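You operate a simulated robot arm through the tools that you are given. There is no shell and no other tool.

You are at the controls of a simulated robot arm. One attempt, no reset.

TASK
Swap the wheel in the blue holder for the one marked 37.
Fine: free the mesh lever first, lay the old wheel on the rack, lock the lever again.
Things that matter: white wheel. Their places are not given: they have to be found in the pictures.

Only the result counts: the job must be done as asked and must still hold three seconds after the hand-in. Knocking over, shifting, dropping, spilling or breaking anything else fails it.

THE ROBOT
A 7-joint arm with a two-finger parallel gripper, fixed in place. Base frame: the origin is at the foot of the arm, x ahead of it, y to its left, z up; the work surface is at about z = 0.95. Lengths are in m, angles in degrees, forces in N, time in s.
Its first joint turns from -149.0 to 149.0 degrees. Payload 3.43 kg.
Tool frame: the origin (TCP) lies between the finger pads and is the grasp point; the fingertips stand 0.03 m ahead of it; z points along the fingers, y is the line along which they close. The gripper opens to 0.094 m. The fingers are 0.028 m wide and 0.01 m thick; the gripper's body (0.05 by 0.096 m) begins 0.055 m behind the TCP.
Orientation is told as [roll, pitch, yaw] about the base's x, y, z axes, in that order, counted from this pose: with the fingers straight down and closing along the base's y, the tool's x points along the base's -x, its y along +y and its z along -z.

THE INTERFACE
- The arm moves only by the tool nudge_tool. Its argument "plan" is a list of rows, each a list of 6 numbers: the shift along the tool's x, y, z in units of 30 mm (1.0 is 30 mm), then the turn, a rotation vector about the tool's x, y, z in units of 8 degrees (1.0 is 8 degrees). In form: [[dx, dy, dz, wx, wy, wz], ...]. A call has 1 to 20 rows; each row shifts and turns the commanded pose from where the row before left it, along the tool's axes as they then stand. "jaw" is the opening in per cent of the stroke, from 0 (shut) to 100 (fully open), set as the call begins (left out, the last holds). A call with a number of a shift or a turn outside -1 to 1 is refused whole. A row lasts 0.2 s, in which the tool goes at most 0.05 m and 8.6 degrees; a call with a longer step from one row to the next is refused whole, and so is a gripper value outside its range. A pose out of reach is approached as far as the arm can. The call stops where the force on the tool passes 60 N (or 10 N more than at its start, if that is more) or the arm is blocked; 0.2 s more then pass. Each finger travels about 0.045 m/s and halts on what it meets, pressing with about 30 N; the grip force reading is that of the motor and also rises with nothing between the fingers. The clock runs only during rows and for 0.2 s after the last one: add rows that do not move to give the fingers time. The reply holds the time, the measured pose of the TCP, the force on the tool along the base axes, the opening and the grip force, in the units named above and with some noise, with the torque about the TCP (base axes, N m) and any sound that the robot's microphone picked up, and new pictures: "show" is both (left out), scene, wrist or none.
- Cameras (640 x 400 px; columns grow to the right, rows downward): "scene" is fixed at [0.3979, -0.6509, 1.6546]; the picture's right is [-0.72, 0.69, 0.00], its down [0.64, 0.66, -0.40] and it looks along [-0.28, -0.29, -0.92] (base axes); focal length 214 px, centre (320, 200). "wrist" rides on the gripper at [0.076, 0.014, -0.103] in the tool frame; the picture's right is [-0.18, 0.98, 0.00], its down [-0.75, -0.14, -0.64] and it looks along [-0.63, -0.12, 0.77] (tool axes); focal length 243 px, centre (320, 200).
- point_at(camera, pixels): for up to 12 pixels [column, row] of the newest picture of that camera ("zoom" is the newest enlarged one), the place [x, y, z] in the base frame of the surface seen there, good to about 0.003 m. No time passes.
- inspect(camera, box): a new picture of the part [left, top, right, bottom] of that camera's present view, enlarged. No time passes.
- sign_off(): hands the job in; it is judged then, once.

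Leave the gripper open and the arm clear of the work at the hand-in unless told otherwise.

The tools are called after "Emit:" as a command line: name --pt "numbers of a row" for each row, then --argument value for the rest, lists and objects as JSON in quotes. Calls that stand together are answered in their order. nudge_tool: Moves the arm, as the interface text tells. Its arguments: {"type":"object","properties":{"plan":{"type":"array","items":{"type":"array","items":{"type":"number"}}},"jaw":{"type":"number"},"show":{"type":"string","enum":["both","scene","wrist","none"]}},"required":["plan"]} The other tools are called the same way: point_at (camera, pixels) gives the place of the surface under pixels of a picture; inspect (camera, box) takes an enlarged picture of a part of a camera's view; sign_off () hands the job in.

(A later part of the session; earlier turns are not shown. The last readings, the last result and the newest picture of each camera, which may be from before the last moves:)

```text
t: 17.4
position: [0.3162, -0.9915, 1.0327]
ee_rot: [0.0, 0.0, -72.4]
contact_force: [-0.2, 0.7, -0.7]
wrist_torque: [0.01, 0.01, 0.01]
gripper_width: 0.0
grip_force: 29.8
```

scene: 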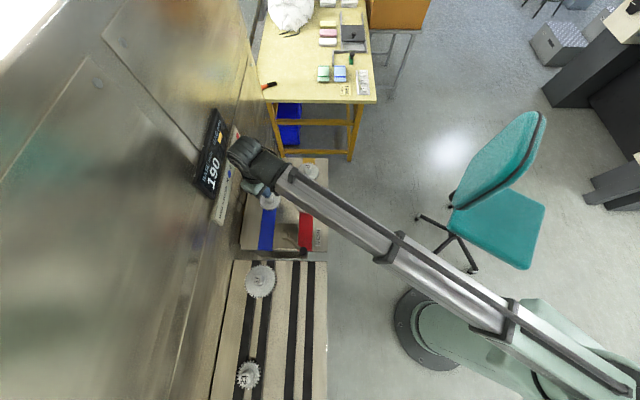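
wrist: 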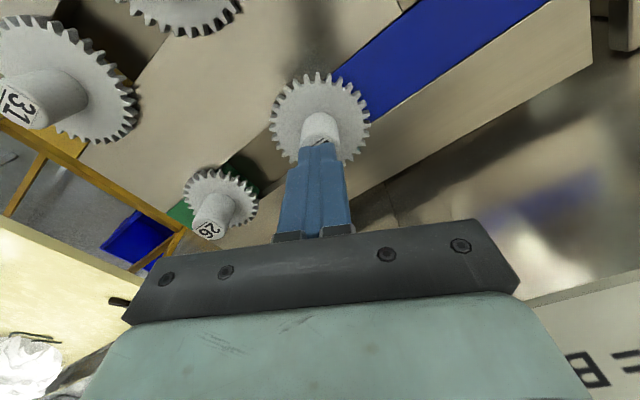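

The jaws read 0.0 now, so the hub slipped out of the fingers during the lift. I'll check whether wheel 29 has moved and look at the hub's shape.

Emit:
inspect --camera "wrist" --box '[250, 50, 390, 190]'

Emit:
point_at --camera "zoom" --pixels '[[320, 300], [330, 345], [200, 250], [450, 250], [320, 140], [310, 90], [110, 250], [540, 270]]'

Emit:
inspect --camera "scene" --box '[240, 180, 300, 220]'

```text
2.86 times, centred on (320, 120) of wrist
```

zoom: 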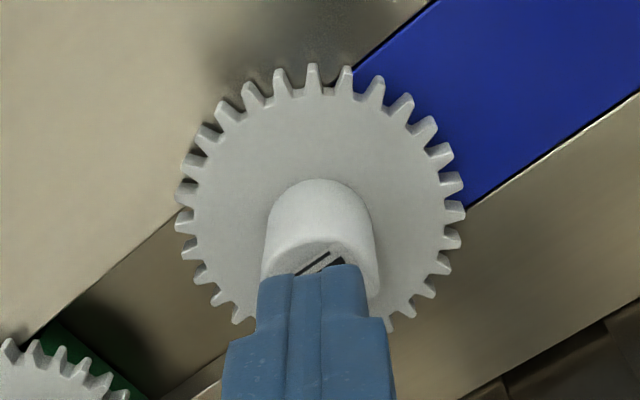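

```text
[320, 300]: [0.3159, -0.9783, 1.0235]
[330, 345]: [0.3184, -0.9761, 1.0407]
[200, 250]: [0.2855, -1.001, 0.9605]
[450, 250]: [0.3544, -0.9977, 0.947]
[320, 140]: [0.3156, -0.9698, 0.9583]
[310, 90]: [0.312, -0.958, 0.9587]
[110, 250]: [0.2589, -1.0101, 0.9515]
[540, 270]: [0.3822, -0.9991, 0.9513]
```

```text
10.00 times, centred on (270, 200) of scene
```

zoom: 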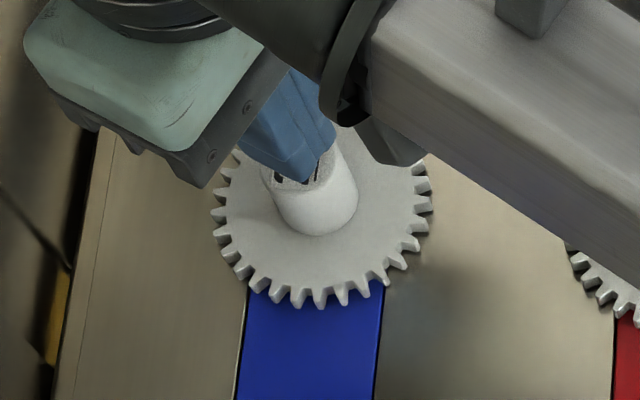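

Wheel 29 is still fully seated (disc at z≈0.959) and undisturbed. The hub is slightly tapered, about 23 mm at the top and 27 mm lower down. I'll reopen, regrip a few millimetres deeper, then lift in tiny steps while reading the pull force.

Emit:
nudge_tool --pt "0 0 0 0 0 0" --pt "0 0 0 0 0 0" --pt "0 0 0 0 0 0" --pt "-0.03 0 0.45 0 0 0" --pt "0 0 0.45 0 0 0" --pt "0 0 0.4 0 0 0" --pt "0 0 0 0 0 0" --jaw 50 --show "wrist"

```text
t: 19.0
position: [0.3159, -0.9918, 0.9921]
ee_rot: [0.0, 0.0, -72.5]
contact_force: [-0.3, -0.1, -0.2]
wrist_torque: [0.0, -0.01, 0.02]
gripper_width: 0.047
grip_force: 0.0
```

wrist: 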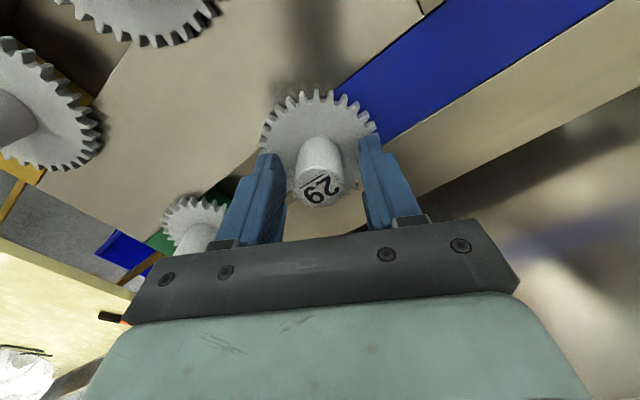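

The tips are about 2.5 mm above the disc. I'll close and let the grip settle.

Emit:
nudge_tool --pt "0 0 0 0 0 0" --pt "0 0 0 0 0 0" --pt "0 0 0 0 0 0" --pt "0 0 0 0 0 0" --pt "0 0 0 0 0 0" --jaw 0 --show "none"

Emit:
nudge_tool --pt "0 0 -0.1 0 0 0" --show "none"

Emit:
nudge_tool --pt "0 0 -0.1 0 0 0" --show "none"

Emit:
nudge_tool --pt "0 0 -0.1 0 0 0" --show "wrist"

```text
t: 20.2
position: [0.3159, -0.9907, 0.9932]
ee_rot: [0.0, 0.1, -72.4]
contact_force: [-3.5, -0.7, -0.2]
wrist_torque: [-0.05, 0.19, 0.02]
gripper_width: 0.0268
grip_force: 30.1
```

```text
t: 20.6
position: [0.316, -0.9915, 0.9937]
ee_rot: [0.0, 0.2, -72.4]
contact_force: [-3.8, 0.1, -18.0]
wrist_torque: [-0.01, -0.11, 0.04]
gripper_width: 0.0268
grip_force: 30.3
```

```text
t: 21.0
position: [0.3162, -0.9931, 0.9971]
ee_rot: [0.0, 0.0, -72.4]
contact_force: [-2.4, 0.9, -24.4]
wrist_torque: [0.03, -0.23, 0.1]
gripper_width: 0.0269
grip_force: 30.4
```

```text
t: 21.4
position: [0.3159, -0.9927, 1.002]
ee_rot: [0.0, 0.1, -72.5]
contact_force: [-3.2, 2.7, -24.3]
wrist_torque: [0.08, -0.04, 0.04]
gripper_width: 0.0267
grip_force: 30.2
```

wrist: 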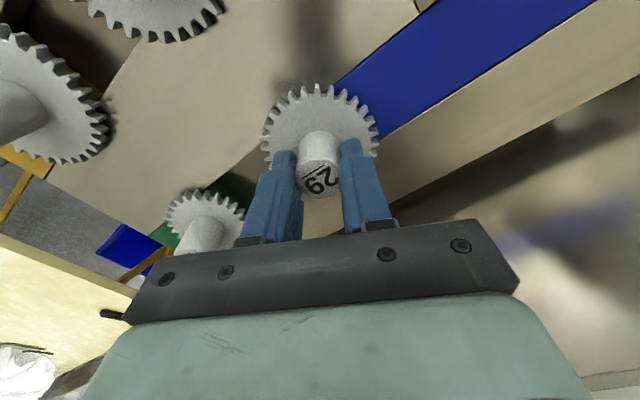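

The pull reached 24 N at constant jaw width, so the fingers are sliding along the hub and the wheel is held on its post. I'll check whether the disc rose and where the lever actually sits now.

Emit:
inspect --camera "wrist" --box '[250, 60, 390, 210]'

Emit:
point_at --camera "zoom" --pixels '[[220, 190], [420, 200], [310, 130], [330, 330], [315, 250], [350, 330]]'

Emit:
inspect --camera "scene" --box '[240, 180, 335, 262]'

```text
2.67 times, centred on (320, 135) of wrist
```

zoom: 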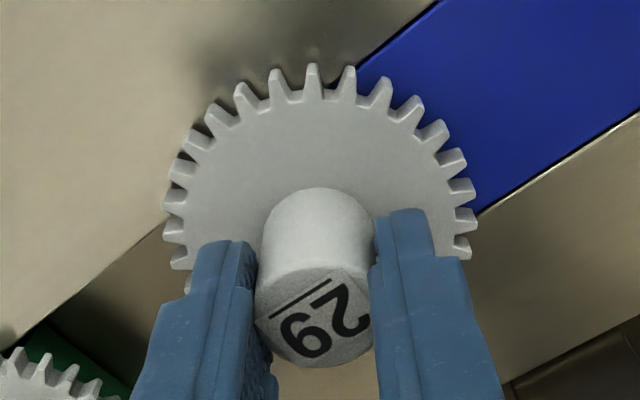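

```text
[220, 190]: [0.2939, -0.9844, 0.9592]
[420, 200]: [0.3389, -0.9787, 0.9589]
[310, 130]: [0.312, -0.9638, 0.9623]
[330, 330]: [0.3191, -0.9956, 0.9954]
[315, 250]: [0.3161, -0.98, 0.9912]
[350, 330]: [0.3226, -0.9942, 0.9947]
```

```text
4.88 times, centred on (288, 221) of scene
```

zoom: 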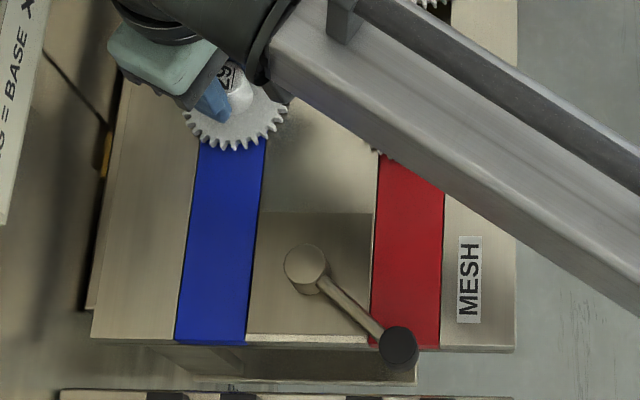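

The disc has not risen, and the lever now points to the other side, mirrored about the slot's cross-direction. I'll measure the lever angle precisely.

Emit:
point_at --camera "zoom" --pixels '[[305, 263], [398, 345], [380, 345], [417, 348], [398, 328], [345, 308], [470, 280], [413, 348]]'

Emit:
inspect --camera "scene" --box '[285, 225, 325, 262]'

```text
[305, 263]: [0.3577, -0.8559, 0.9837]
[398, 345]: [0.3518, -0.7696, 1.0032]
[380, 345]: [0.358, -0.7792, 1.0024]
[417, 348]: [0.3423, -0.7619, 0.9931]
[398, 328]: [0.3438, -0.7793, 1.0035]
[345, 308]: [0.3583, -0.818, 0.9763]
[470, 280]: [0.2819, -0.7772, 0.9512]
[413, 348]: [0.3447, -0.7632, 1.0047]
```

```text
10.81 times, centred on (305, 244) of scene
```

zoom: 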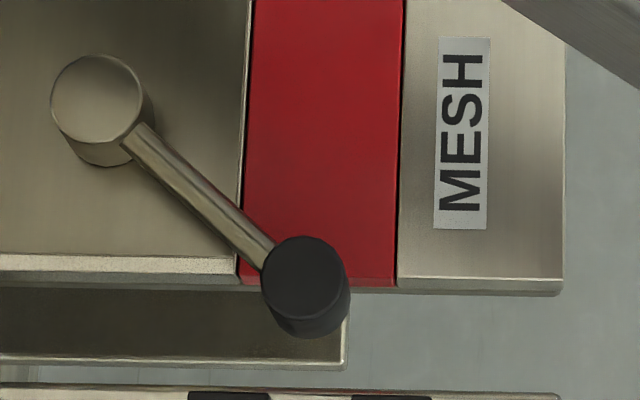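

The lever is at 94°, against 174° at the start, so it's fully at its free stop. Something on the post itself is holding the wheel. I'll regrip deep and twist a few degrees to see whether the wheel turns freely or is keyed.

Emit:
nudge_tool --pt "0 0 0 0 0 0" --pt "0 0 0 0 0 0" --pt "0 0 0.33 0 0 0" --pt "0 0 0 0 0 0" --jaw 50 --show "none"

Emit:
nudge_tool --pt "0 0 0 0 0 0" --pt "0 0 0 0 0 0" --pt "0 0 0 0 0 0" --pt "0 0 0 0 0 0" --jaw 0 --show "none"

Emit:
nudge_tool --pt "0 0 0 0 0 0.5" --show "none"

Emit:
nudge_tool --pt "0 0 0 0 0 0.5" --show "wrist"

```text
t: 22.4
position: [0.3168, -0.9924, 0.991]
ee_rot: [0.0, 0.0, -72.3]
contact_force: [0.0, -0.1, -0.1]
wrist_torque: [-0.02, -0.04, -0.04]
gripper_width: 0.047
grip_force: 0.0
```

```text
t: 23.4
position: [0.3158, -0.9932, 0.9932]
ee_rot: [-0.1, 0.0, -72.4]
contact_force: [-4.9, -1.5, 2.0]
wrist_torque: [-0.11, 0.24, 0.08]
gripper_width: 0.0268
grip_force: 30.7
```

```text
t: 23.8
position: [0.3178, -0.9916, 0.9919]
ee_rot: [0.0, 0.0, -76.4]
contact_force: [-4.6, -4.3, 2.2]
wrist_torque: [-0.17, 0.27, 0.3]
gripper_width: 0.0269
grip_force: 29.5
```

```text
t: 24.2
position: [0.3161, -0.993, 0.9913]
ee_rot: [0.0, 0.1, -80.5]
contact_force: [-5.3, -4.5, 2.3]
wrist_torque: [-0.22, 0.29, 0.26]
gripper_width: 0.0269
grip_force: 29.6
```

wrist: 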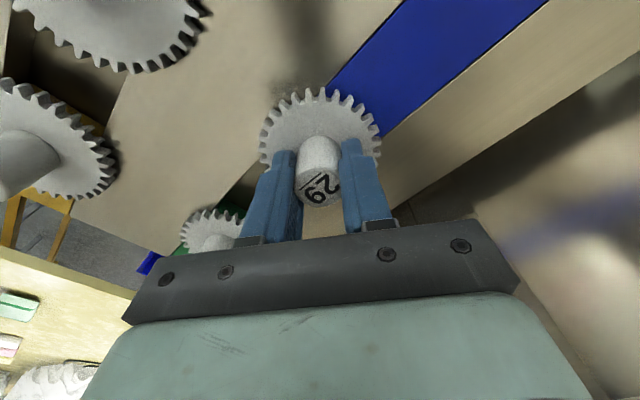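

The torque is about 0.3 N·m while turning. I'll compare the label orientation to see whether the wheel turned with the fingers.

Emit:
inspect --camera "wrist" --box '[250, 60, 390, 210]'

Emit:
inspect --camera "scene" --box '[250, 180, 300, 215]'

```text
2.67 times, centred on (320, 135) of wrist
```

zoom: 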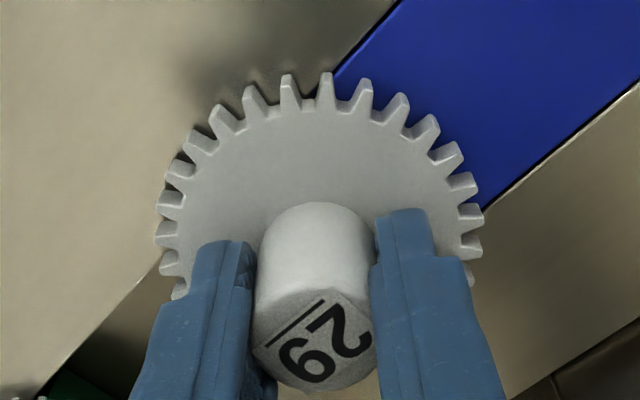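

```text
11.43 times, centred on (275, 198) of scene
```

zoom: 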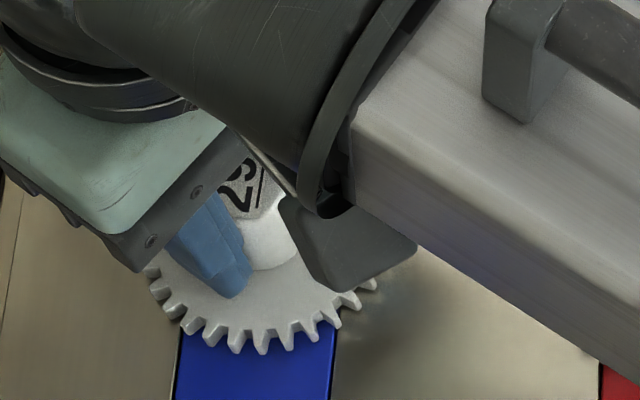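

The label turned relative to the fingers, so the wheel stayed fixed and the fingers slipped clockwise around the hub. I'll try the other direction, counter-clockwise seen from above, like unscrewing or a bayonet lock.

Emit:
nudge_tool --pt "0 0 0 0 0 -0.5" --show "none"

Emit:
nudge_tool --pt "0 0 0 0 0 -0.5" --show "none"

Emit:
nudge_tool --pt "0 0 0 0 0 -0.5" --pt "0 0 0 0 0 -0.5" --show "wrist"

Emit:
inspect --camera "wrist" --box '[250, 60, 390, 210]'

```text
t: 24.6
position: [0.3165, -0.9919, 0.9925]
ee_rot: [0.0, 0.0, -76.4]
contact_force: [-6.0, -2.7, -0.2]
wrist_torque: [-0.16, 0.33, -0.31]
gripper_width: 0.0267
grip_force: 29.9
```

```text
t: 25.0
position: [0.3172, -0.9909, 0.9921]
ee_rot: [0.1, 0.1, -72.4]
contact_force: [-8.0, 1.6, 0.1]
wrist_torque: [0.12, 0.42, -0.26]
gripper_width: 0.0269
grip_force: 29.8
```

```text
t: 25.6
position: [0.316, -0.9917, 0.9928]
ee_rot: [0.0, 0.0, -64.3]
contact_force: [-6.8, -0.9, 1.9]
wrist_torque: [0.02, 0.29, -0.13]
gripper_width: 0.0266
grip_force: 30.2
```

wrist: 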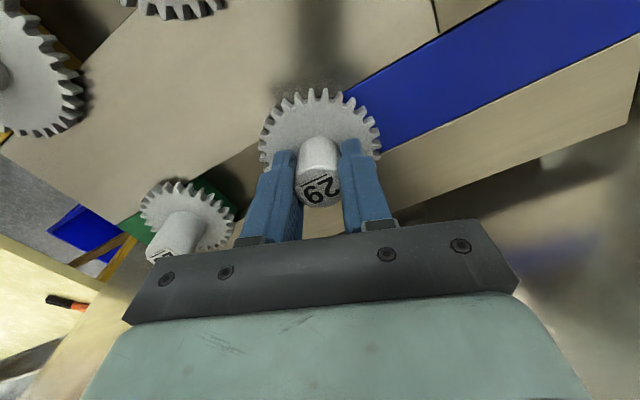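

```text
2.67 times, centred on (320, 135) of wrist
```

zoom: 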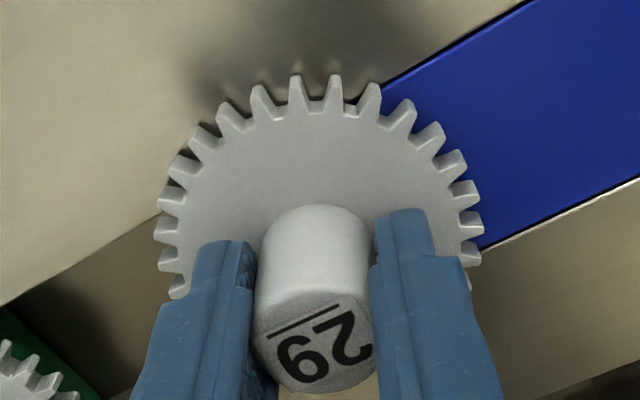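

The wheel resists both twist directions as well. Before forcing anything I'll release it, rise and look closely at the post and wheel for a hidden retainer.

Emit:
nudge_tool --pt "0 0 0 0 0 0" --pt "0 0 0 0 0 0" --pt "0 0 0 0 0 0" --pt "0 0 -0.7 0 0 0" --pt "0 0 -0.7 0 0 0" --pt "0.5 0 -0.4 0 0 0" --pt "0.5 0 -0.2 0 0 0" --pt "0 0 0 0 0 0" --jaw 100

Emit:
inspect --camera "wrist" --box '[230, 40, 420, 170]'

Emit:
inspect --camera "wrist" --box '[0, 0, 320, 200]'

```text
t: 27.4
position: [0.3024, -0.9665, 1.0529]
ee_rot: [0.0, 0.0, -64.4]
contact_force: [-0.1, -0.3, -0.3]
wrist_torque: [-0.02, 0.02, 0.0]
gripper_width: 0.0938
grip_force: 0.0
```

scene: 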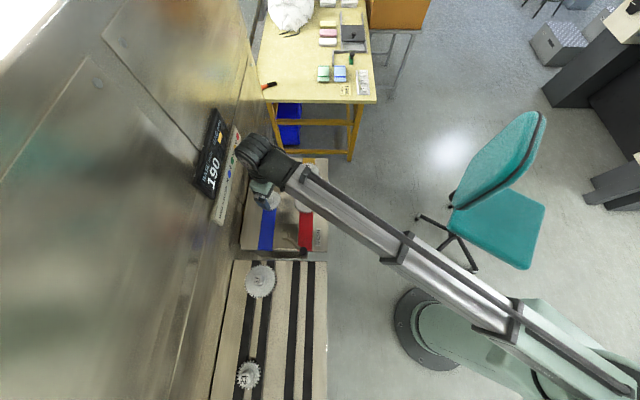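
wrist: 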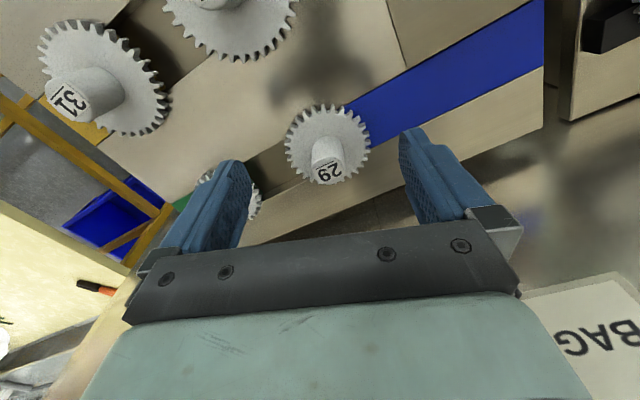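

```text
3.08 times, centred on (325, 105) of wrist
```

zoom: 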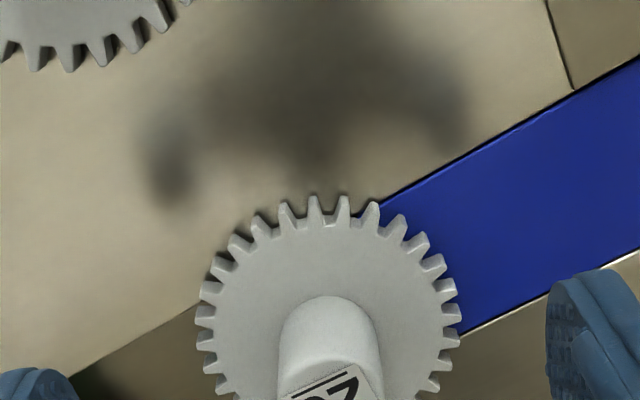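

```text
2.00 times, centred on (160, 100) of wrist
```

zoom: 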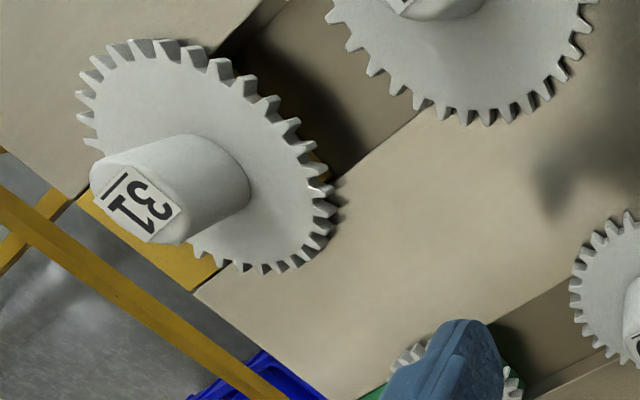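

I see no visible retainer. The earlier 37 N at the lever may have been limited by the fingers yielding, so the lever may not be fully free. I'll close the fingers, turn them to push with their rigid face, and go beside the knob.

Emit:
nudge_tool --pt "0 0 -0.3 0 0 -1" --pt "0 0 0 0 0 -1" --pt "0 0 0 0 0 -1" --pt "0 0 0 0 0 -1" --pt "0 0 0 0 0 -1" --pt "0 0 0 0 0 -1" --pt "0 0 0 0 0 -1" --pt "0 0 0 0 0 -1" --pt "0 0 0 0 0 -0.05" --pt "0 0.94 0 0 0 0" --pt "0 0.94 0 0 0 0" --pt "0 0.94 0 0 0 0" --pt "0 0.94 0 0 0 0" --pt "0 0.94 0 0 0 0" --pt "0 0.94 0 0 0 0" --pt "0 0.9 0 0 0 0" --pt "0 0 0 0 0 0" --jaw 0

```text
t: 31.0
position: [0.3059, -0.7688, 1.0625]
ee_rot: [0.0, 0.0, 0.0]
contact_force: [-0.1, 0.7, 0.6]
wrist_torque: [0.0, -0.01, 0.02]
gripper_width: 0.0
grip_force: 30.3
```

scene: 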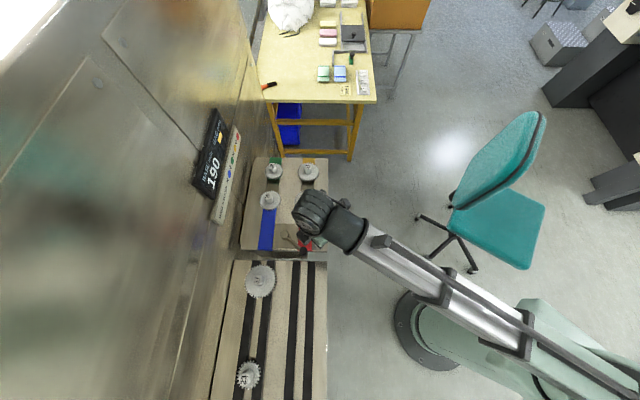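
wrist: 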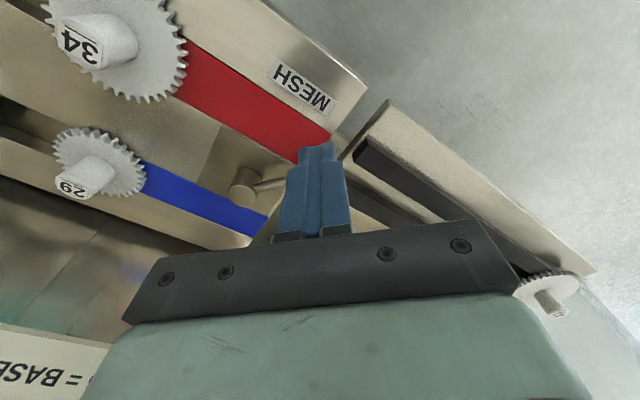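

Closed fingers are ready on the -x side of the knob. I'll lower to knob height.

Emit:
nudge_tool --pt "0 0 0.75 0 0 0" --pt "0 0 0.75 0 0 0" --pt "0 0 0.72 0 0 0" --pt "0 0 0 0 0 0" --jaw 0 --show "scene"

Emit:
inspect --camera "scene" --box '[250, 180, 340, 262]'

```text
t: 32.0
position: [0.3036, -0.7691, 0.9943]
ee_rot: [0.0, 0.0, -0.1]
contact_force: [-0.1, -0.6, -0.1]
wrist_torque: [0.03, -0.03, 0.01]
gripper_width: 0.0
grip_force: 29.6
```

scene: 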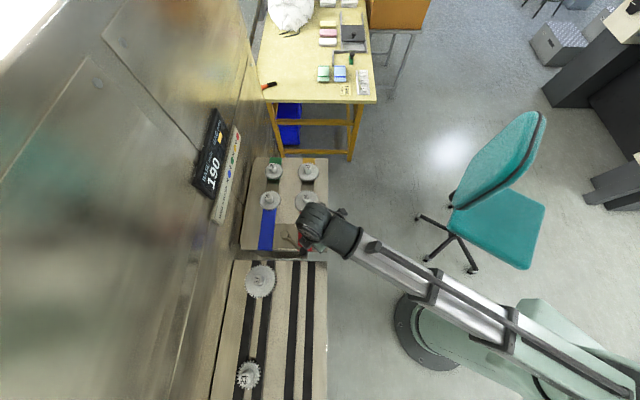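

```text
4.88 times, centred on (295, 221) of scene
```

zoom: 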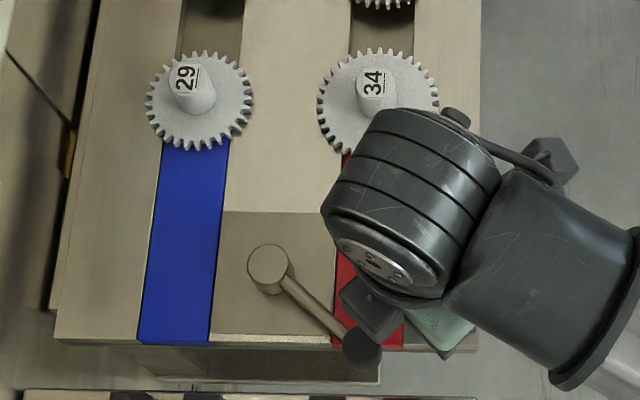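

I'll push in +x now: 20 mm up to near contact, then small steps with force readings.

Emit:
nudge_tool --pt "-0.33 0 0 0 0 0" --pt "-0.33 0 0 0 0 0" --pt "0 0 0 0 0 0" --jaw 0 --show "none"

Emit:
nudge_tool --pt "-0.13 0 0 0 0 0" --show "none"

Emit:
nudge_tool --pt "-0.13 0 0 0 0 0" --show "none"

Emit:
nudge_tool --pt "-0.13 0 0 0 0 0" --show "none"

```text
t: 32.8
position: [0.3229, -0.7693, 0.9929]
ee_rot: [0.0, 0.0, 0.0]
contact_force: [-0.9, 0.6, 0.1]
wrist_torque: [-0.02, 0.02, 0.0]
gripper_width: 0.0002
grip_force: 30.4
```

```text
t: 33.2
position: [0.3269, -0.7694, 0.9936]
ee_rot: [0.0, 0.0, -0.1]
contact_force: [-5.1, 0.8, -1.6]
wrist_torque: [0.01, -0.01, -0.02]
gripper_width: 0.0
grip_force: 29.2
```

```text
t: 33.6
position: [0.3279, -0.769, 0.9942]
ee_rot: [0.0, 0.3, -0.2]
contact_force: [-26.9, 2.1, 2.1]
wrist_torque: [-0.04, -0.15, -0.1]
gripper_width: 0.0
grip_force: 29.8
```

```text
t: 34.0
position: [0.3284, -0.7688, 0.9946]
ee_rot: [0.0, 0.7, -0.3]
contact_force: [-52.0, 1.8, 1.1]
wrist_torque: [0.06, -0.28, -0.13]
gripper_width: 0.0
grip_force: 29.8
```

The lever hits a rigid stop (52 N, under 2 mm travel), so it really is at the end of its free travel. As a comparison I'll try the wheel I need anyway, 37 on the rack, to learn the weight and grip behaviour. First I'll back off the knob, rise and move above 37.

Emit:
nudge_tool --pt "0.4 0 0 0 0 0" --pt "0.4 0 0 0 0 0" --pt "0 0 -1 0 0 0" --pt "0 0 -1 0 0 0" --pt "0 0 -1 0 0 0" --pt "0 0 -1 0 0 0" --pt "-0.94 -0.16 0 0 0 0" --pt "-0.94 -0.16 0 0 0 0" --pt "-0.94 -0.16 0 0 0 0" --pt "-0.94 -0.16 0 0 0 0" --pt "-0.94 -0.16 0 0 0 0" --pt "-0.94 -0.16 0 0 0 0" --pt "-0.94 -0.16 0 0 0 0" --pt "0 0 0 0 0 0" --jaw 0

Emit:
inspect --camera "scene" --box '[235, 150, 335, 260]'

```text
t: 37.0
position: [0.5081, -0.8, 1.114]
ee_rot: [0.0, 0.0, 0.0]
contact_force: [-0.8, 0.6, 1.1]
wrist_torque: [0.0, -0.01, 0.04]
gripper_width: 0.0001
grip_force: 30.2
```

scene: 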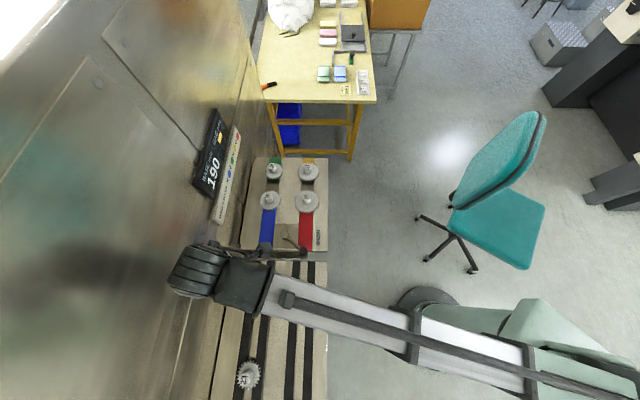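
wrist: 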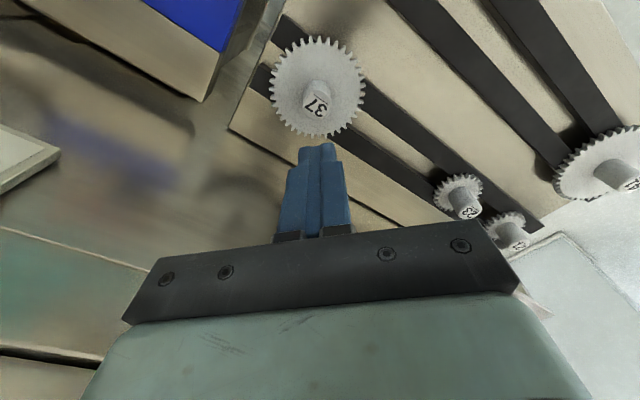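

```text
3.64 times, centred on (285, 205) of scene
```

zoom: 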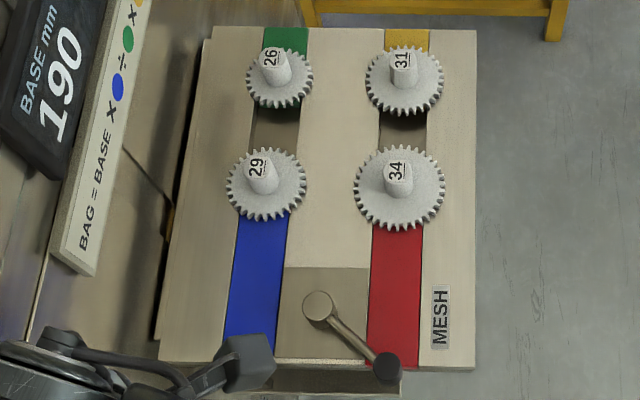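

The panel is clear to see now and nothing on it is disturbed. The wrist view also shows more wheels further along the rack, so I'll enlarge that and locate wheel 37 and the free space.

Emit:
inspect --camera "wrist" --box '[230, 0, 640, 256]'

Emit:
point_at --camera "wrist" --pixels '[[465, 205], [460, 190], [512, 240], [600, 165], [630, 185], [560, 80], [580, 60], [450, 60], [318, 105], [318, 95], [620, 150]]'

Emit:
inspect --camera "wrist" --box '[255, 25, 385, 150]'

```text
1.56 times, centred on (435, 128) of wrist
```

zoom: 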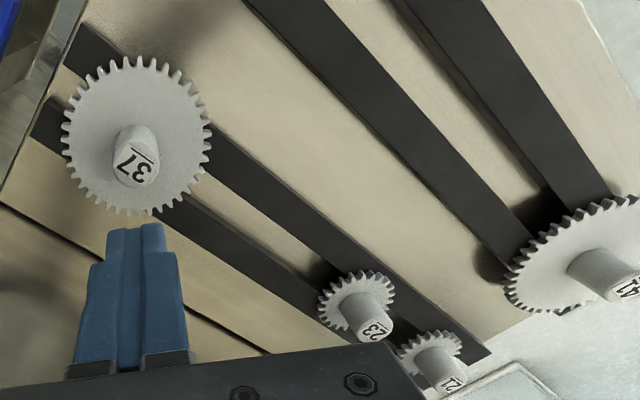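

```text
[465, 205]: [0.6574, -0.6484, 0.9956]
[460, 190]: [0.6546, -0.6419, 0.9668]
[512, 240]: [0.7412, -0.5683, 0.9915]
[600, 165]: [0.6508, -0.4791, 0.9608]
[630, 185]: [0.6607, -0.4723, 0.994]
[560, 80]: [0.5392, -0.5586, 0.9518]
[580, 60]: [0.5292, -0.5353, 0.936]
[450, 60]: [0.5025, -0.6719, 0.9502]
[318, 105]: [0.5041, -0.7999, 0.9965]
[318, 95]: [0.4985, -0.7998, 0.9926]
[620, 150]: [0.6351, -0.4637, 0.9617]
```

```text
3.20 times, centred on (320, 88) of wrist
```

zoom: 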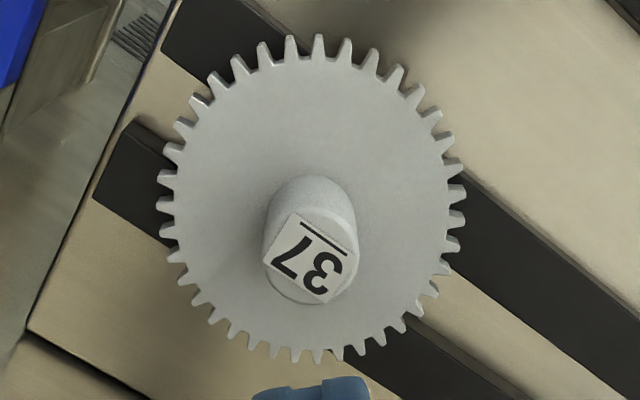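

Emit:
point_at --camera "zoom" --pixels '[[312, 258], [267, 260], [355, 250], [312, 210], [312, 298], [164, 205], [462, 200], [318, 40], [315, 358], [302, 222], [345, 252]]'

Emit:
inspect --camera "scene" --box '[250, 180, 322, 216]'

Emit:
point_at --camera "zoom" --pixels '[[150, 100], [175, 75], [480, 100], [160, 140]]'

```text
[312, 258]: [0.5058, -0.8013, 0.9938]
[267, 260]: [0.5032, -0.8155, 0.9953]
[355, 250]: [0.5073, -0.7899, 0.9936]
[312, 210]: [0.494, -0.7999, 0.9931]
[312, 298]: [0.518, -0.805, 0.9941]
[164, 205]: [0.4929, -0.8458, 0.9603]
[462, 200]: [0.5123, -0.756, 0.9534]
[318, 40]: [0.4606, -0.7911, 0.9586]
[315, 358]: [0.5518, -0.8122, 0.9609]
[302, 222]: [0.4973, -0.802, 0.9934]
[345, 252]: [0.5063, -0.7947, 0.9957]
```

```text
8.89 times, centred on (286, 198) of scene
```

zoom: 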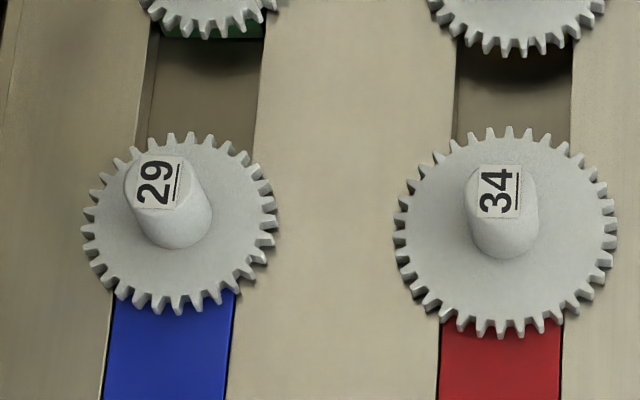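

```text
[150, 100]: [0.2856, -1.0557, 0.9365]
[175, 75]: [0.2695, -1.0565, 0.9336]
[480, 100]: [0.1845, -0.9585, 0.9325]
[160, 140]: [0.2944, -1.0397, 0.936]
```

Wheel 37's axis is at about (0.506,-0.802). I'll also measure the label underline directions on 29 and 37, to compare their angular positions.

Emit:
point_at --camera "zoom" --pixels '[[174, 205], [180, 165], [517, 215], [518, 172], [155, 183], [497, 193]]'

Emit:
nudge_tool --pt "0.07 -0.06 0.5 0 0 0" --pt "0 0 0.7 0 0 0" --pt "0 0 0.7 0 0 0" --pt "0 0 0.7 0 0 0" --pt "0 0 0.7 0 0 0" --pt "0 0 0.3 0 0 0" --pt "0 0 0 0 0 0" --jaw 60

```text
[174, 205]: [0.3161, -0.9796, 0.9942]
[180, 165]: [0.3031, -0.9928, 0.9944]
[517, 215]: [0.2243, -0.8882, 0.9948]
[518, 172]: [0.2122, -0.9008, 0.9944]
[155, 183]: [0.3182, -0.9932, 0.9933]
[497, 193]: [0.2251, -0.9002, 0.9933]
```

```text
t: 38.6
position: [0.5068, -0.8044, 1.0061]
ee_rot: [0.0, -0.1, 0.0]
contact_force: [0.6, -0.5, -0.5]
wrist_torque: [-0.01, 0.0, 0.03]
gripper_width: 0.0567
grip_force: 0.1
```

scene: 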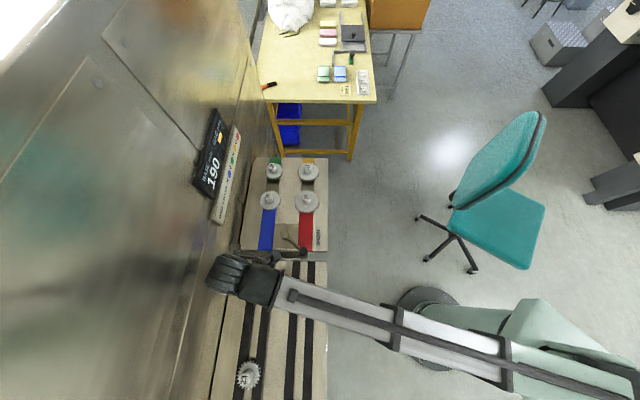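
wrist: 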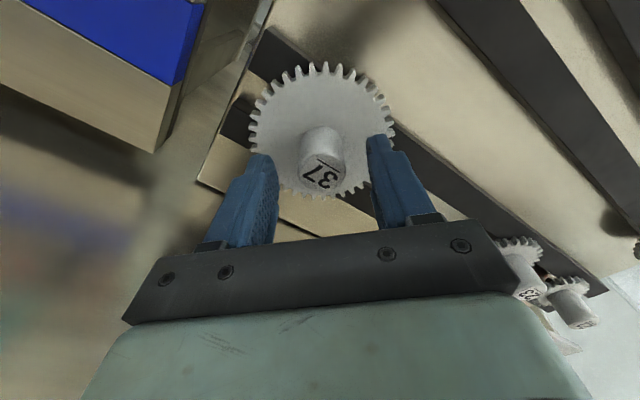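

All labels, including 37's, are aligned with the slot direction at about 45°, so I'll preserve that orientation. I'll lower onto 37's hub, close, and lift a few millimetres while reading the force.

Emit:
nudge_tool --pt "0 0.08 0.4 0 0 0" --pt "0 0 0 0 0 0" --show "none"

Emit:
nudge_tool --pt "0 0 0 0 0 0" --pt "0 0 0 0 0 0" --pt "0 0 0 0 0 0" --pt "0 0 0 0 0 0" --jaw 0 --show "none"

Emit:
nudge_tool --pt "0 0 -0.1 0 0 0" --show "none"

Emit:
nudge_tool --pt "0 0 -0.1 0 0 0" --show "wrist"

```text
t: 39.2
position: [0.5058, -0.802, 0.9935]
ee_rot: [0.0, 0.0, 0.0]
contact_force: [0.2, -0.3, 0.3]
wrist_torque: [0.0, 0.0, 0.02]
gripper_width: 0.0566
grip_force: 0.1
```

```text
t: 40.2
position: [0.5055, -0.8018, 0.9933]
ee_rot: [0.0, 0.1, 0.1]
contact_force: [0.0, -0.5, 0.7]
wrist_torque: [-0.02, -0.05, -0.01]
gripper_width: 0.0265
grip_force: 30.2
```

```text
t: 40.6
position: [0.5069, -0.8013, 0.9977]
ee_rot: [0.0, 0.1, 0.0]
contact_force: [0.0, -0.7, -0.4]
wrist_torque: [0.02, 0.02, 0.0]
gripper_width: 0.0265
grip_force: 30.3
```

```text
t: 41.0
position: [0.506, -0.8021, 1.0011]
ee_rot: [0.0, -0.1, 0.0]
contact_force: [0.4, 0.4, -1.9]
wrist_torque: [0.0, -0.01, 0.01]
gripper_width: 0.0265
grip_force: 30.1
```

wrist: 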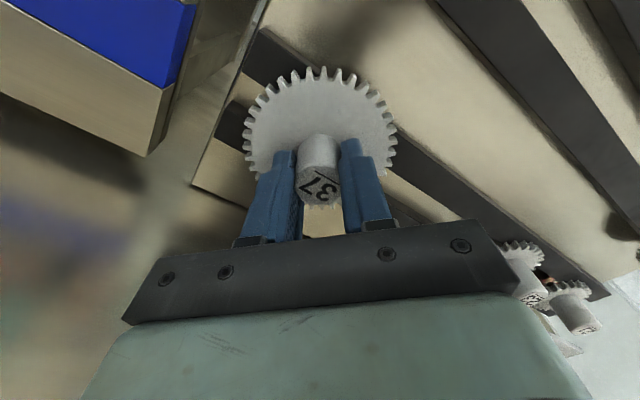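

Wheel 37 lifts easily (about 2 N), so grip and weight are fine and 29 really is held on its post. I'll put 37 back exactly where it was and release it.

Emit:
nudge_tool --pt "0 0 0.1 0 0 0" --pt "0 0 0.1 0 0 0" --pt "0 0 0 0 0 0" --show "none"

Emit:
nudge_tool --pt "0 0 0 0 0 0" --pt "0 0 0 0 0 0" --pt "0 0 0 0 0 0" --pt "0 0 -0.7 0 0 0" --pt "0 0 -0.9 0 0 0" --pt "0 0 -0.9 0 0 0" --pt "0 0 -0.9 0 0 0" --pt "0 0 -0.9 0 0 0" --pt "0 0 0 0 0 0" --jaw 60

Emit:
inspect --camera "scene" --box '[245, 180, 335, 260]'

```text
t: 41.8
position: [0.5065, -0.802, 0.9947]
ee_rot: [0.0, 0.0, 0.0]
contact_force: [-0.6, -0.6, 1.8]
wrist_torque: [0.05, -0.08, -0.02]
gripper_width: 0.0266
grip_force: 30.1
```

```text
t: 43.8
position: [0.5063, -0.8023, 1.1256]
ee_rot: [-0.1, 0.1, 0.0]
contact_force: [0.4, 0.5, 0.0]
wrist_torque: [0.0, 0.0, -0.02]
gripper_width: 0.0563
grip_force: 0.1
```

scene: 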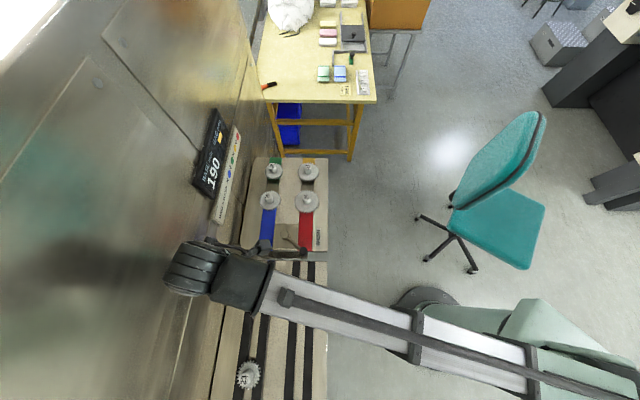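
wrist: 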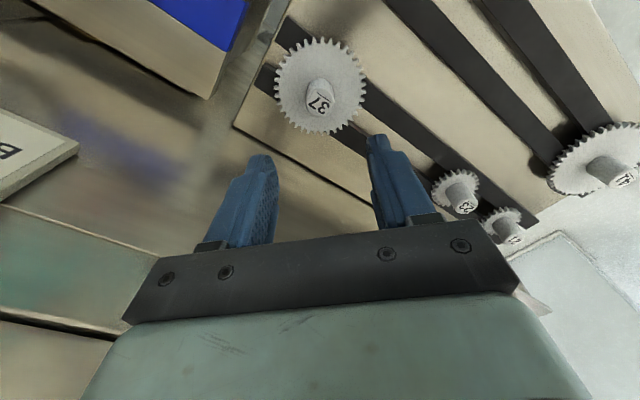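

```text
5.00 times, centred on (290, 220) of scene
```

zoom: 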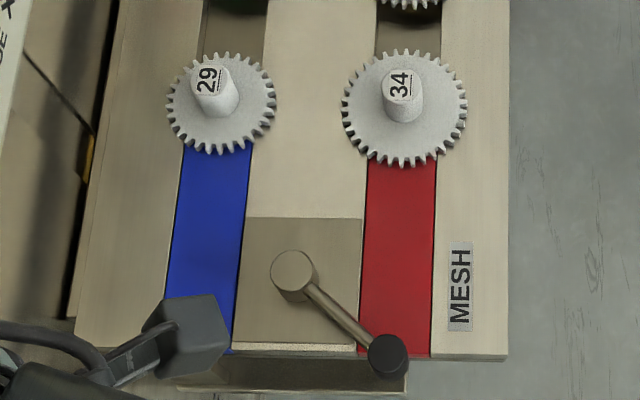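

I'll re-measure the lever from this unobstructed view.

Emit:
point_at --camera "zoom" --pixels '[[292, 270], [388, 352], [368, 354], [408, 354], [388, 335], [205, 78], [218, 108], [172, 105], [274, 90], [215, 150]]'

Emit:
inspect --camera "scene" --box '[255, 185, 285, 215]'

```text
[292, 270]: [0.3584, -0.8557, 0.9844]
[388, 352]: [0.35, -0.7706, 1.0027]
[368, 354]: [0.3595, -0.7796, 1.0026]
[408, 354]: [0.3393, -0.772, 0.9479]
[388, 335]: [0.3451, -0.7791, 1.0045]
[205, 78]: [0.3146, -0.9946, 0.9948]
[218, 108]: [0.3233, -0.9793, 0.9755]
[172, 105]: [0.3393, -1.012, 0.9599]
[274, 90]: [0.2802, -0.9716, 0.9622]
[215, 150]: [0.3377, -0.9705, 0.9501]
```

```text
13.33 times, centred on (270, 200) of scene
```

zoom: 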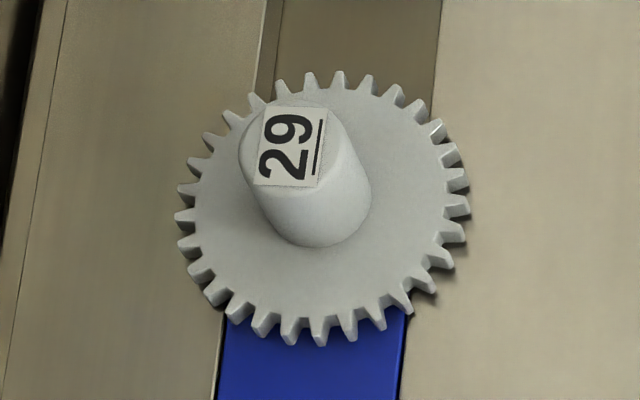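

The lever is unchanged at its free stop, so the wheel's hold on the post must be released differently, perhaps by a push-down or a firmer straight pull. I'll return above wheel 29 with the same orientation as before (yaw ≈ -72°) and test gently.

Emit:
nudge_tool --pt "0.79 -0.79 0 0 0 0" --pt "0.79 -0.79 0 0 0 0" --pt "0.79 -0.79 0 0 0 0" --pt "0.79 -0.79 0 0 0 0" --pt "0.79 -0.79 0 0 0 0" --pt "0.79 -0.79 0 0 0 0" --pt "0.79 -0.79 0 0 0 0" --pt "0.79 -0.79 0 0 0 0" --pt "0 0 0 0 0 1" --pt "0 0 0 0 0 1" --pt "0 0 0 0 0 1" --pt "0 0 0 0 0 1" --pt "0 0 0 0 0 1" --pt "0 0 0 0 0 1" --pt "0 0 0 0 0 1" --pt "0 0 0 0 0 1" --pt "0 0 0 0 0 1" --pt "0 0 0.5 0 0 0.05" --pt "0 0 0 0 0 0" --jaw 60

Emit:
inspect --camera "wrist" --box '[250, 30, 400, 150]'

```text
t: 47.8
position: [0.3172, -0.9914, 1.1091]
ee_rot: [0.0, 0.1, -72.5]
contact_force: [0.3, 0.2, -0.2]
wrist_torque: [0.04, -0.02, -0.01]
gripper_width: 0.0564
grip_force: 0.0
```

scene: 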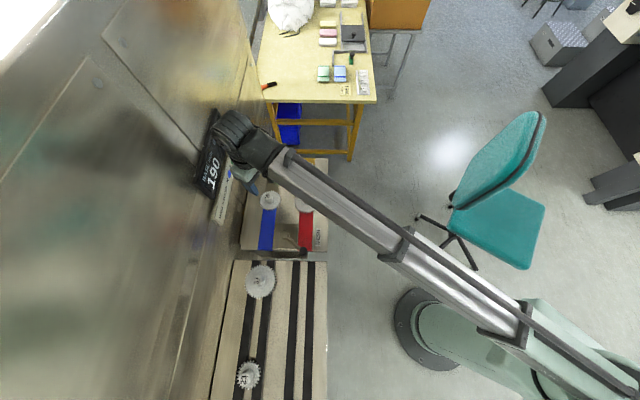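
wrist: 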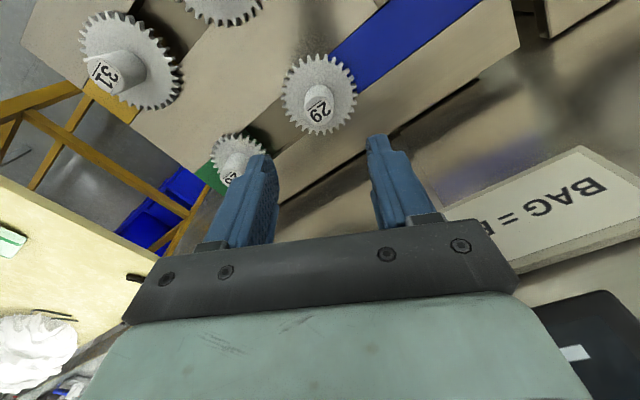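

```text
3.33 times, centred on (325, 90) of wrist
```

zoom: 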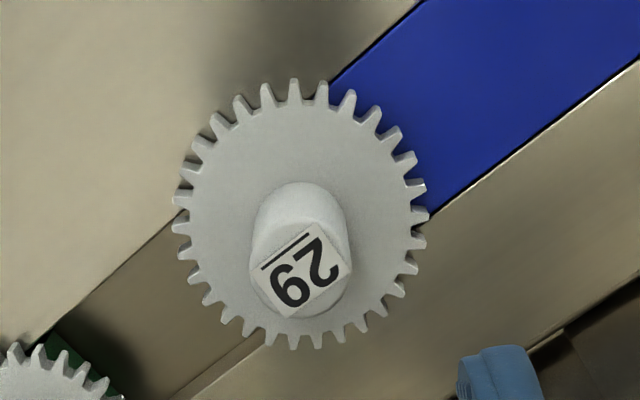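

Emit:
point_at --camera "zoom" --pixels '[[301, 266], [253, 265], [350, 262], [300, 222], [303, 312], [178, 200], [424, 185], [295, 82], [318, 345], [300, 190]]'

```text
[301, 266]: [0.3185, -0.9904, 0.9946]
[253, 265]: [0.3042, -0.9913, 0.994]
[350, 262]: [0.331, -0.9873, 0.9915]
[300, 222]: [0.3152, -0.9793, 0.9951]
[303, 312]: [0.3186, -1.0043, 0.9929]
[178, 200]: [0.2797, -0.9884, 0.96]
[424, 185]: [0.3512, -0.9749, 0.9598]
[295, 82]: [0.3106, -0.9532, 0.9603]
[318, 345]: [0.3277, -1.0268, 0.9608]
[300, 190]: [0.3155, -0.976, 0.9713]
```

The hub axis is at (0.3175,-0.992) and the tool is already aligned. I'll descend to grip depth, close, then press down lightly before pulling.

Emit:
nudge_tool --pt "0 0 0.8 0 0 0" --pt "0 0 0.8 0 0 0" --pt "0 0 0.8 0 0 0" --pt "0 0 0.8 0 0 0" --pt "0 0 0.64 0 0 0" --pt "0 0 0 0 0 0" --jaw 60 --show "none"

Emit:
nudge_tool --pt "0 0 0 0 0 0" --pt "0 0 0 0 0 0" --pt "0 0 0 0 0 0" --pt "0 0 0 0 0 0" --jaw 0 --show "none"

Emit:
nudge_tool --pt "0 0 0.05 0 0 0" --show "none"

Emit:
nudge_tool --pt "0 0 0.05 0 0 0" --show "none"

```text
t: 49.2
position: [0.317, -0.9918, 0.9907]
ee_rot: [0.1, 0.0, -72.3]
contact_force: [-0.3, -0.3, 0.1]
wrist_torque: [-0.01, 0.0, -0.01]
gripper_width: 0.0564
grip_force: 0.0
```

```text
t: 50.2
position: [0.3172, -0.9925, 0.991]
ee_rot: [-0.1, 0.0, -72.5]
contact_force: [-4.3, -0.5, 0.2]
wrist_torque: [-0.09, 0.24, 0.02]
gripper_width: 0.0268
grip_force: 29.8
```

```text
t: 50.6
position: [0.3164, -0.9924, 0.992]
ee_rot: [0.0, -0.1, -72.5]
contact_force: [-6.7, -2.6, 8.0]
wrist_torque: [-0.15, 0.34, 0.01]
gripper_width: 0.027
grip_force: 30.0
```

```text
t: 51.0
position: [0.3168, -0.9922, 0.9917]
ee_rot: [-0.1, -0.3, -72.6]
contact_force: [-7.5, -7.2, 20.3]
wrist_torque: [-0.23, 0.41, 0.09]
gripper_width: 0.0268
grip_force: 29.6
```

Pressing down is simply stiff, 20 N with no motion, so it isn't a push button. I'll unload, shift 1 mm to null the side force, then pull up in fine steps.

Emit:
nudge_tool --pt "0 0 -0.1 0 0 0" --show "none"

Emit:
nudge_tool --pt "0 -0.03 0 0 0 0" --show "none"

Emit:
nudge_tool --pt "0 0 -0.05 0 0 0" --show "none"

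Emit:
nudge_tool --pt "0 0 -0.03 0 0 0" --show "none"

```text
t: 51.4
position: [0.3171, -0.9908, 0.9915]
ee_rot: [-0.1, 0.0, -72.5]
contact_force: [-9.1, -8.9, 4.3]
wrist_torque: [-0.48, 0.43, 0.04]
gripper_width: 0.0265
grip_force: 29.8
```

```text
t: 51.8
position: [0.3179, -0.9917, 0.9916]
ee_rot: [0.2, -0.1, -72.4]
contact_force: [-3.6, -12.4, -0.9]
wrist_torque: [-0.65, 0.23, 0.03]
gripper_width: 0.0269
grip_force: 30.3
```

```text
t: 52.2
position: [0.3158, -0.9921, 0.9913]
ee_rot: [0.1, 0.1, -72.4]
contact_force: [-1.7, -12.5, -17.5]
wrist_torque: [-0.63, 0.19, 0.06]
gripper_width: 0.0268
grip_force: 30.4
```

```text
t: 52.6
position: [0.3157, -0.9919, 0.9936]
ee_rot: [0.0, 0.2, -72.4]
contact_force: [-0.4, -8.9, -22.0]
wrist_torque: [-0.24, -0.27, 0.07]
gripper_width: 0.027
grip_force: 29.4
```

The pull is still resisted and the wheel is stiff in every direction. It may be pinched because I drove the slides hard against their end stop. I'll release it and ease the lever back a few degrees. First I'll open, rise and go over to the knob.

Emit:
nudge_tool --pt "0 0 0 0 0 0" --pt "0 0 0 0 0 0" --pt "0 0 0 0 0 0" --pt "0 0 -0.8 0 0 0" --pt "0 0 -0.8 0 0 0" --pt "0 0 -0.7 0 0 0" --pt "0.953 0.47 0 0 0 0" --pt "0.953 0.47 0 0 0 0" --pt "0.953 0.47 0 0 0 0" --pt "0.953 0.47 0 0 0 0" --pt "0.953 0.47 0 0 0 0" --pt "0.953 0.47 0 0 0 0" --pt "0.953 0.47 0 0 0 0" --pt "0 0 0 0 0 0" --jaw 55

```text
t: 55.6
position: [0.3502, -0.7703, 1.0632]
ee_rot: [0.0, 0.0, -72.6]
contact_force: [0.4, 0.6, -0.3]
wrist_torque: [-0.01, 0.02, -0.01]
gripper_width: 0.0517
grip_force: 0.0
```

scene: 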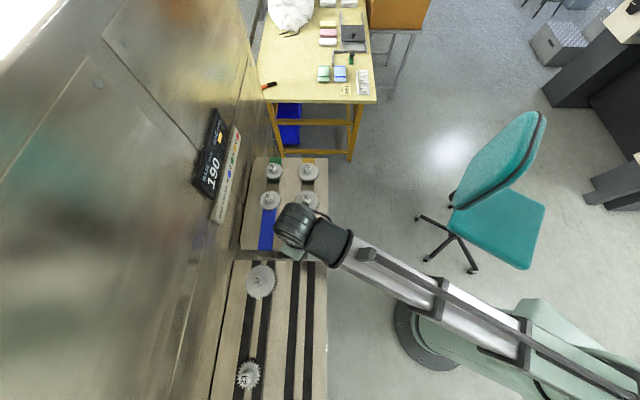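
wrist: 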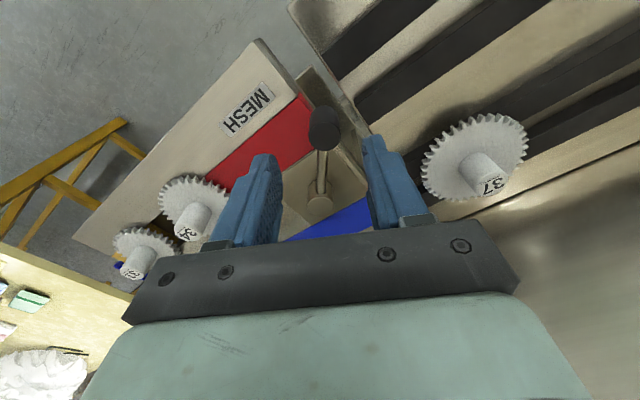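

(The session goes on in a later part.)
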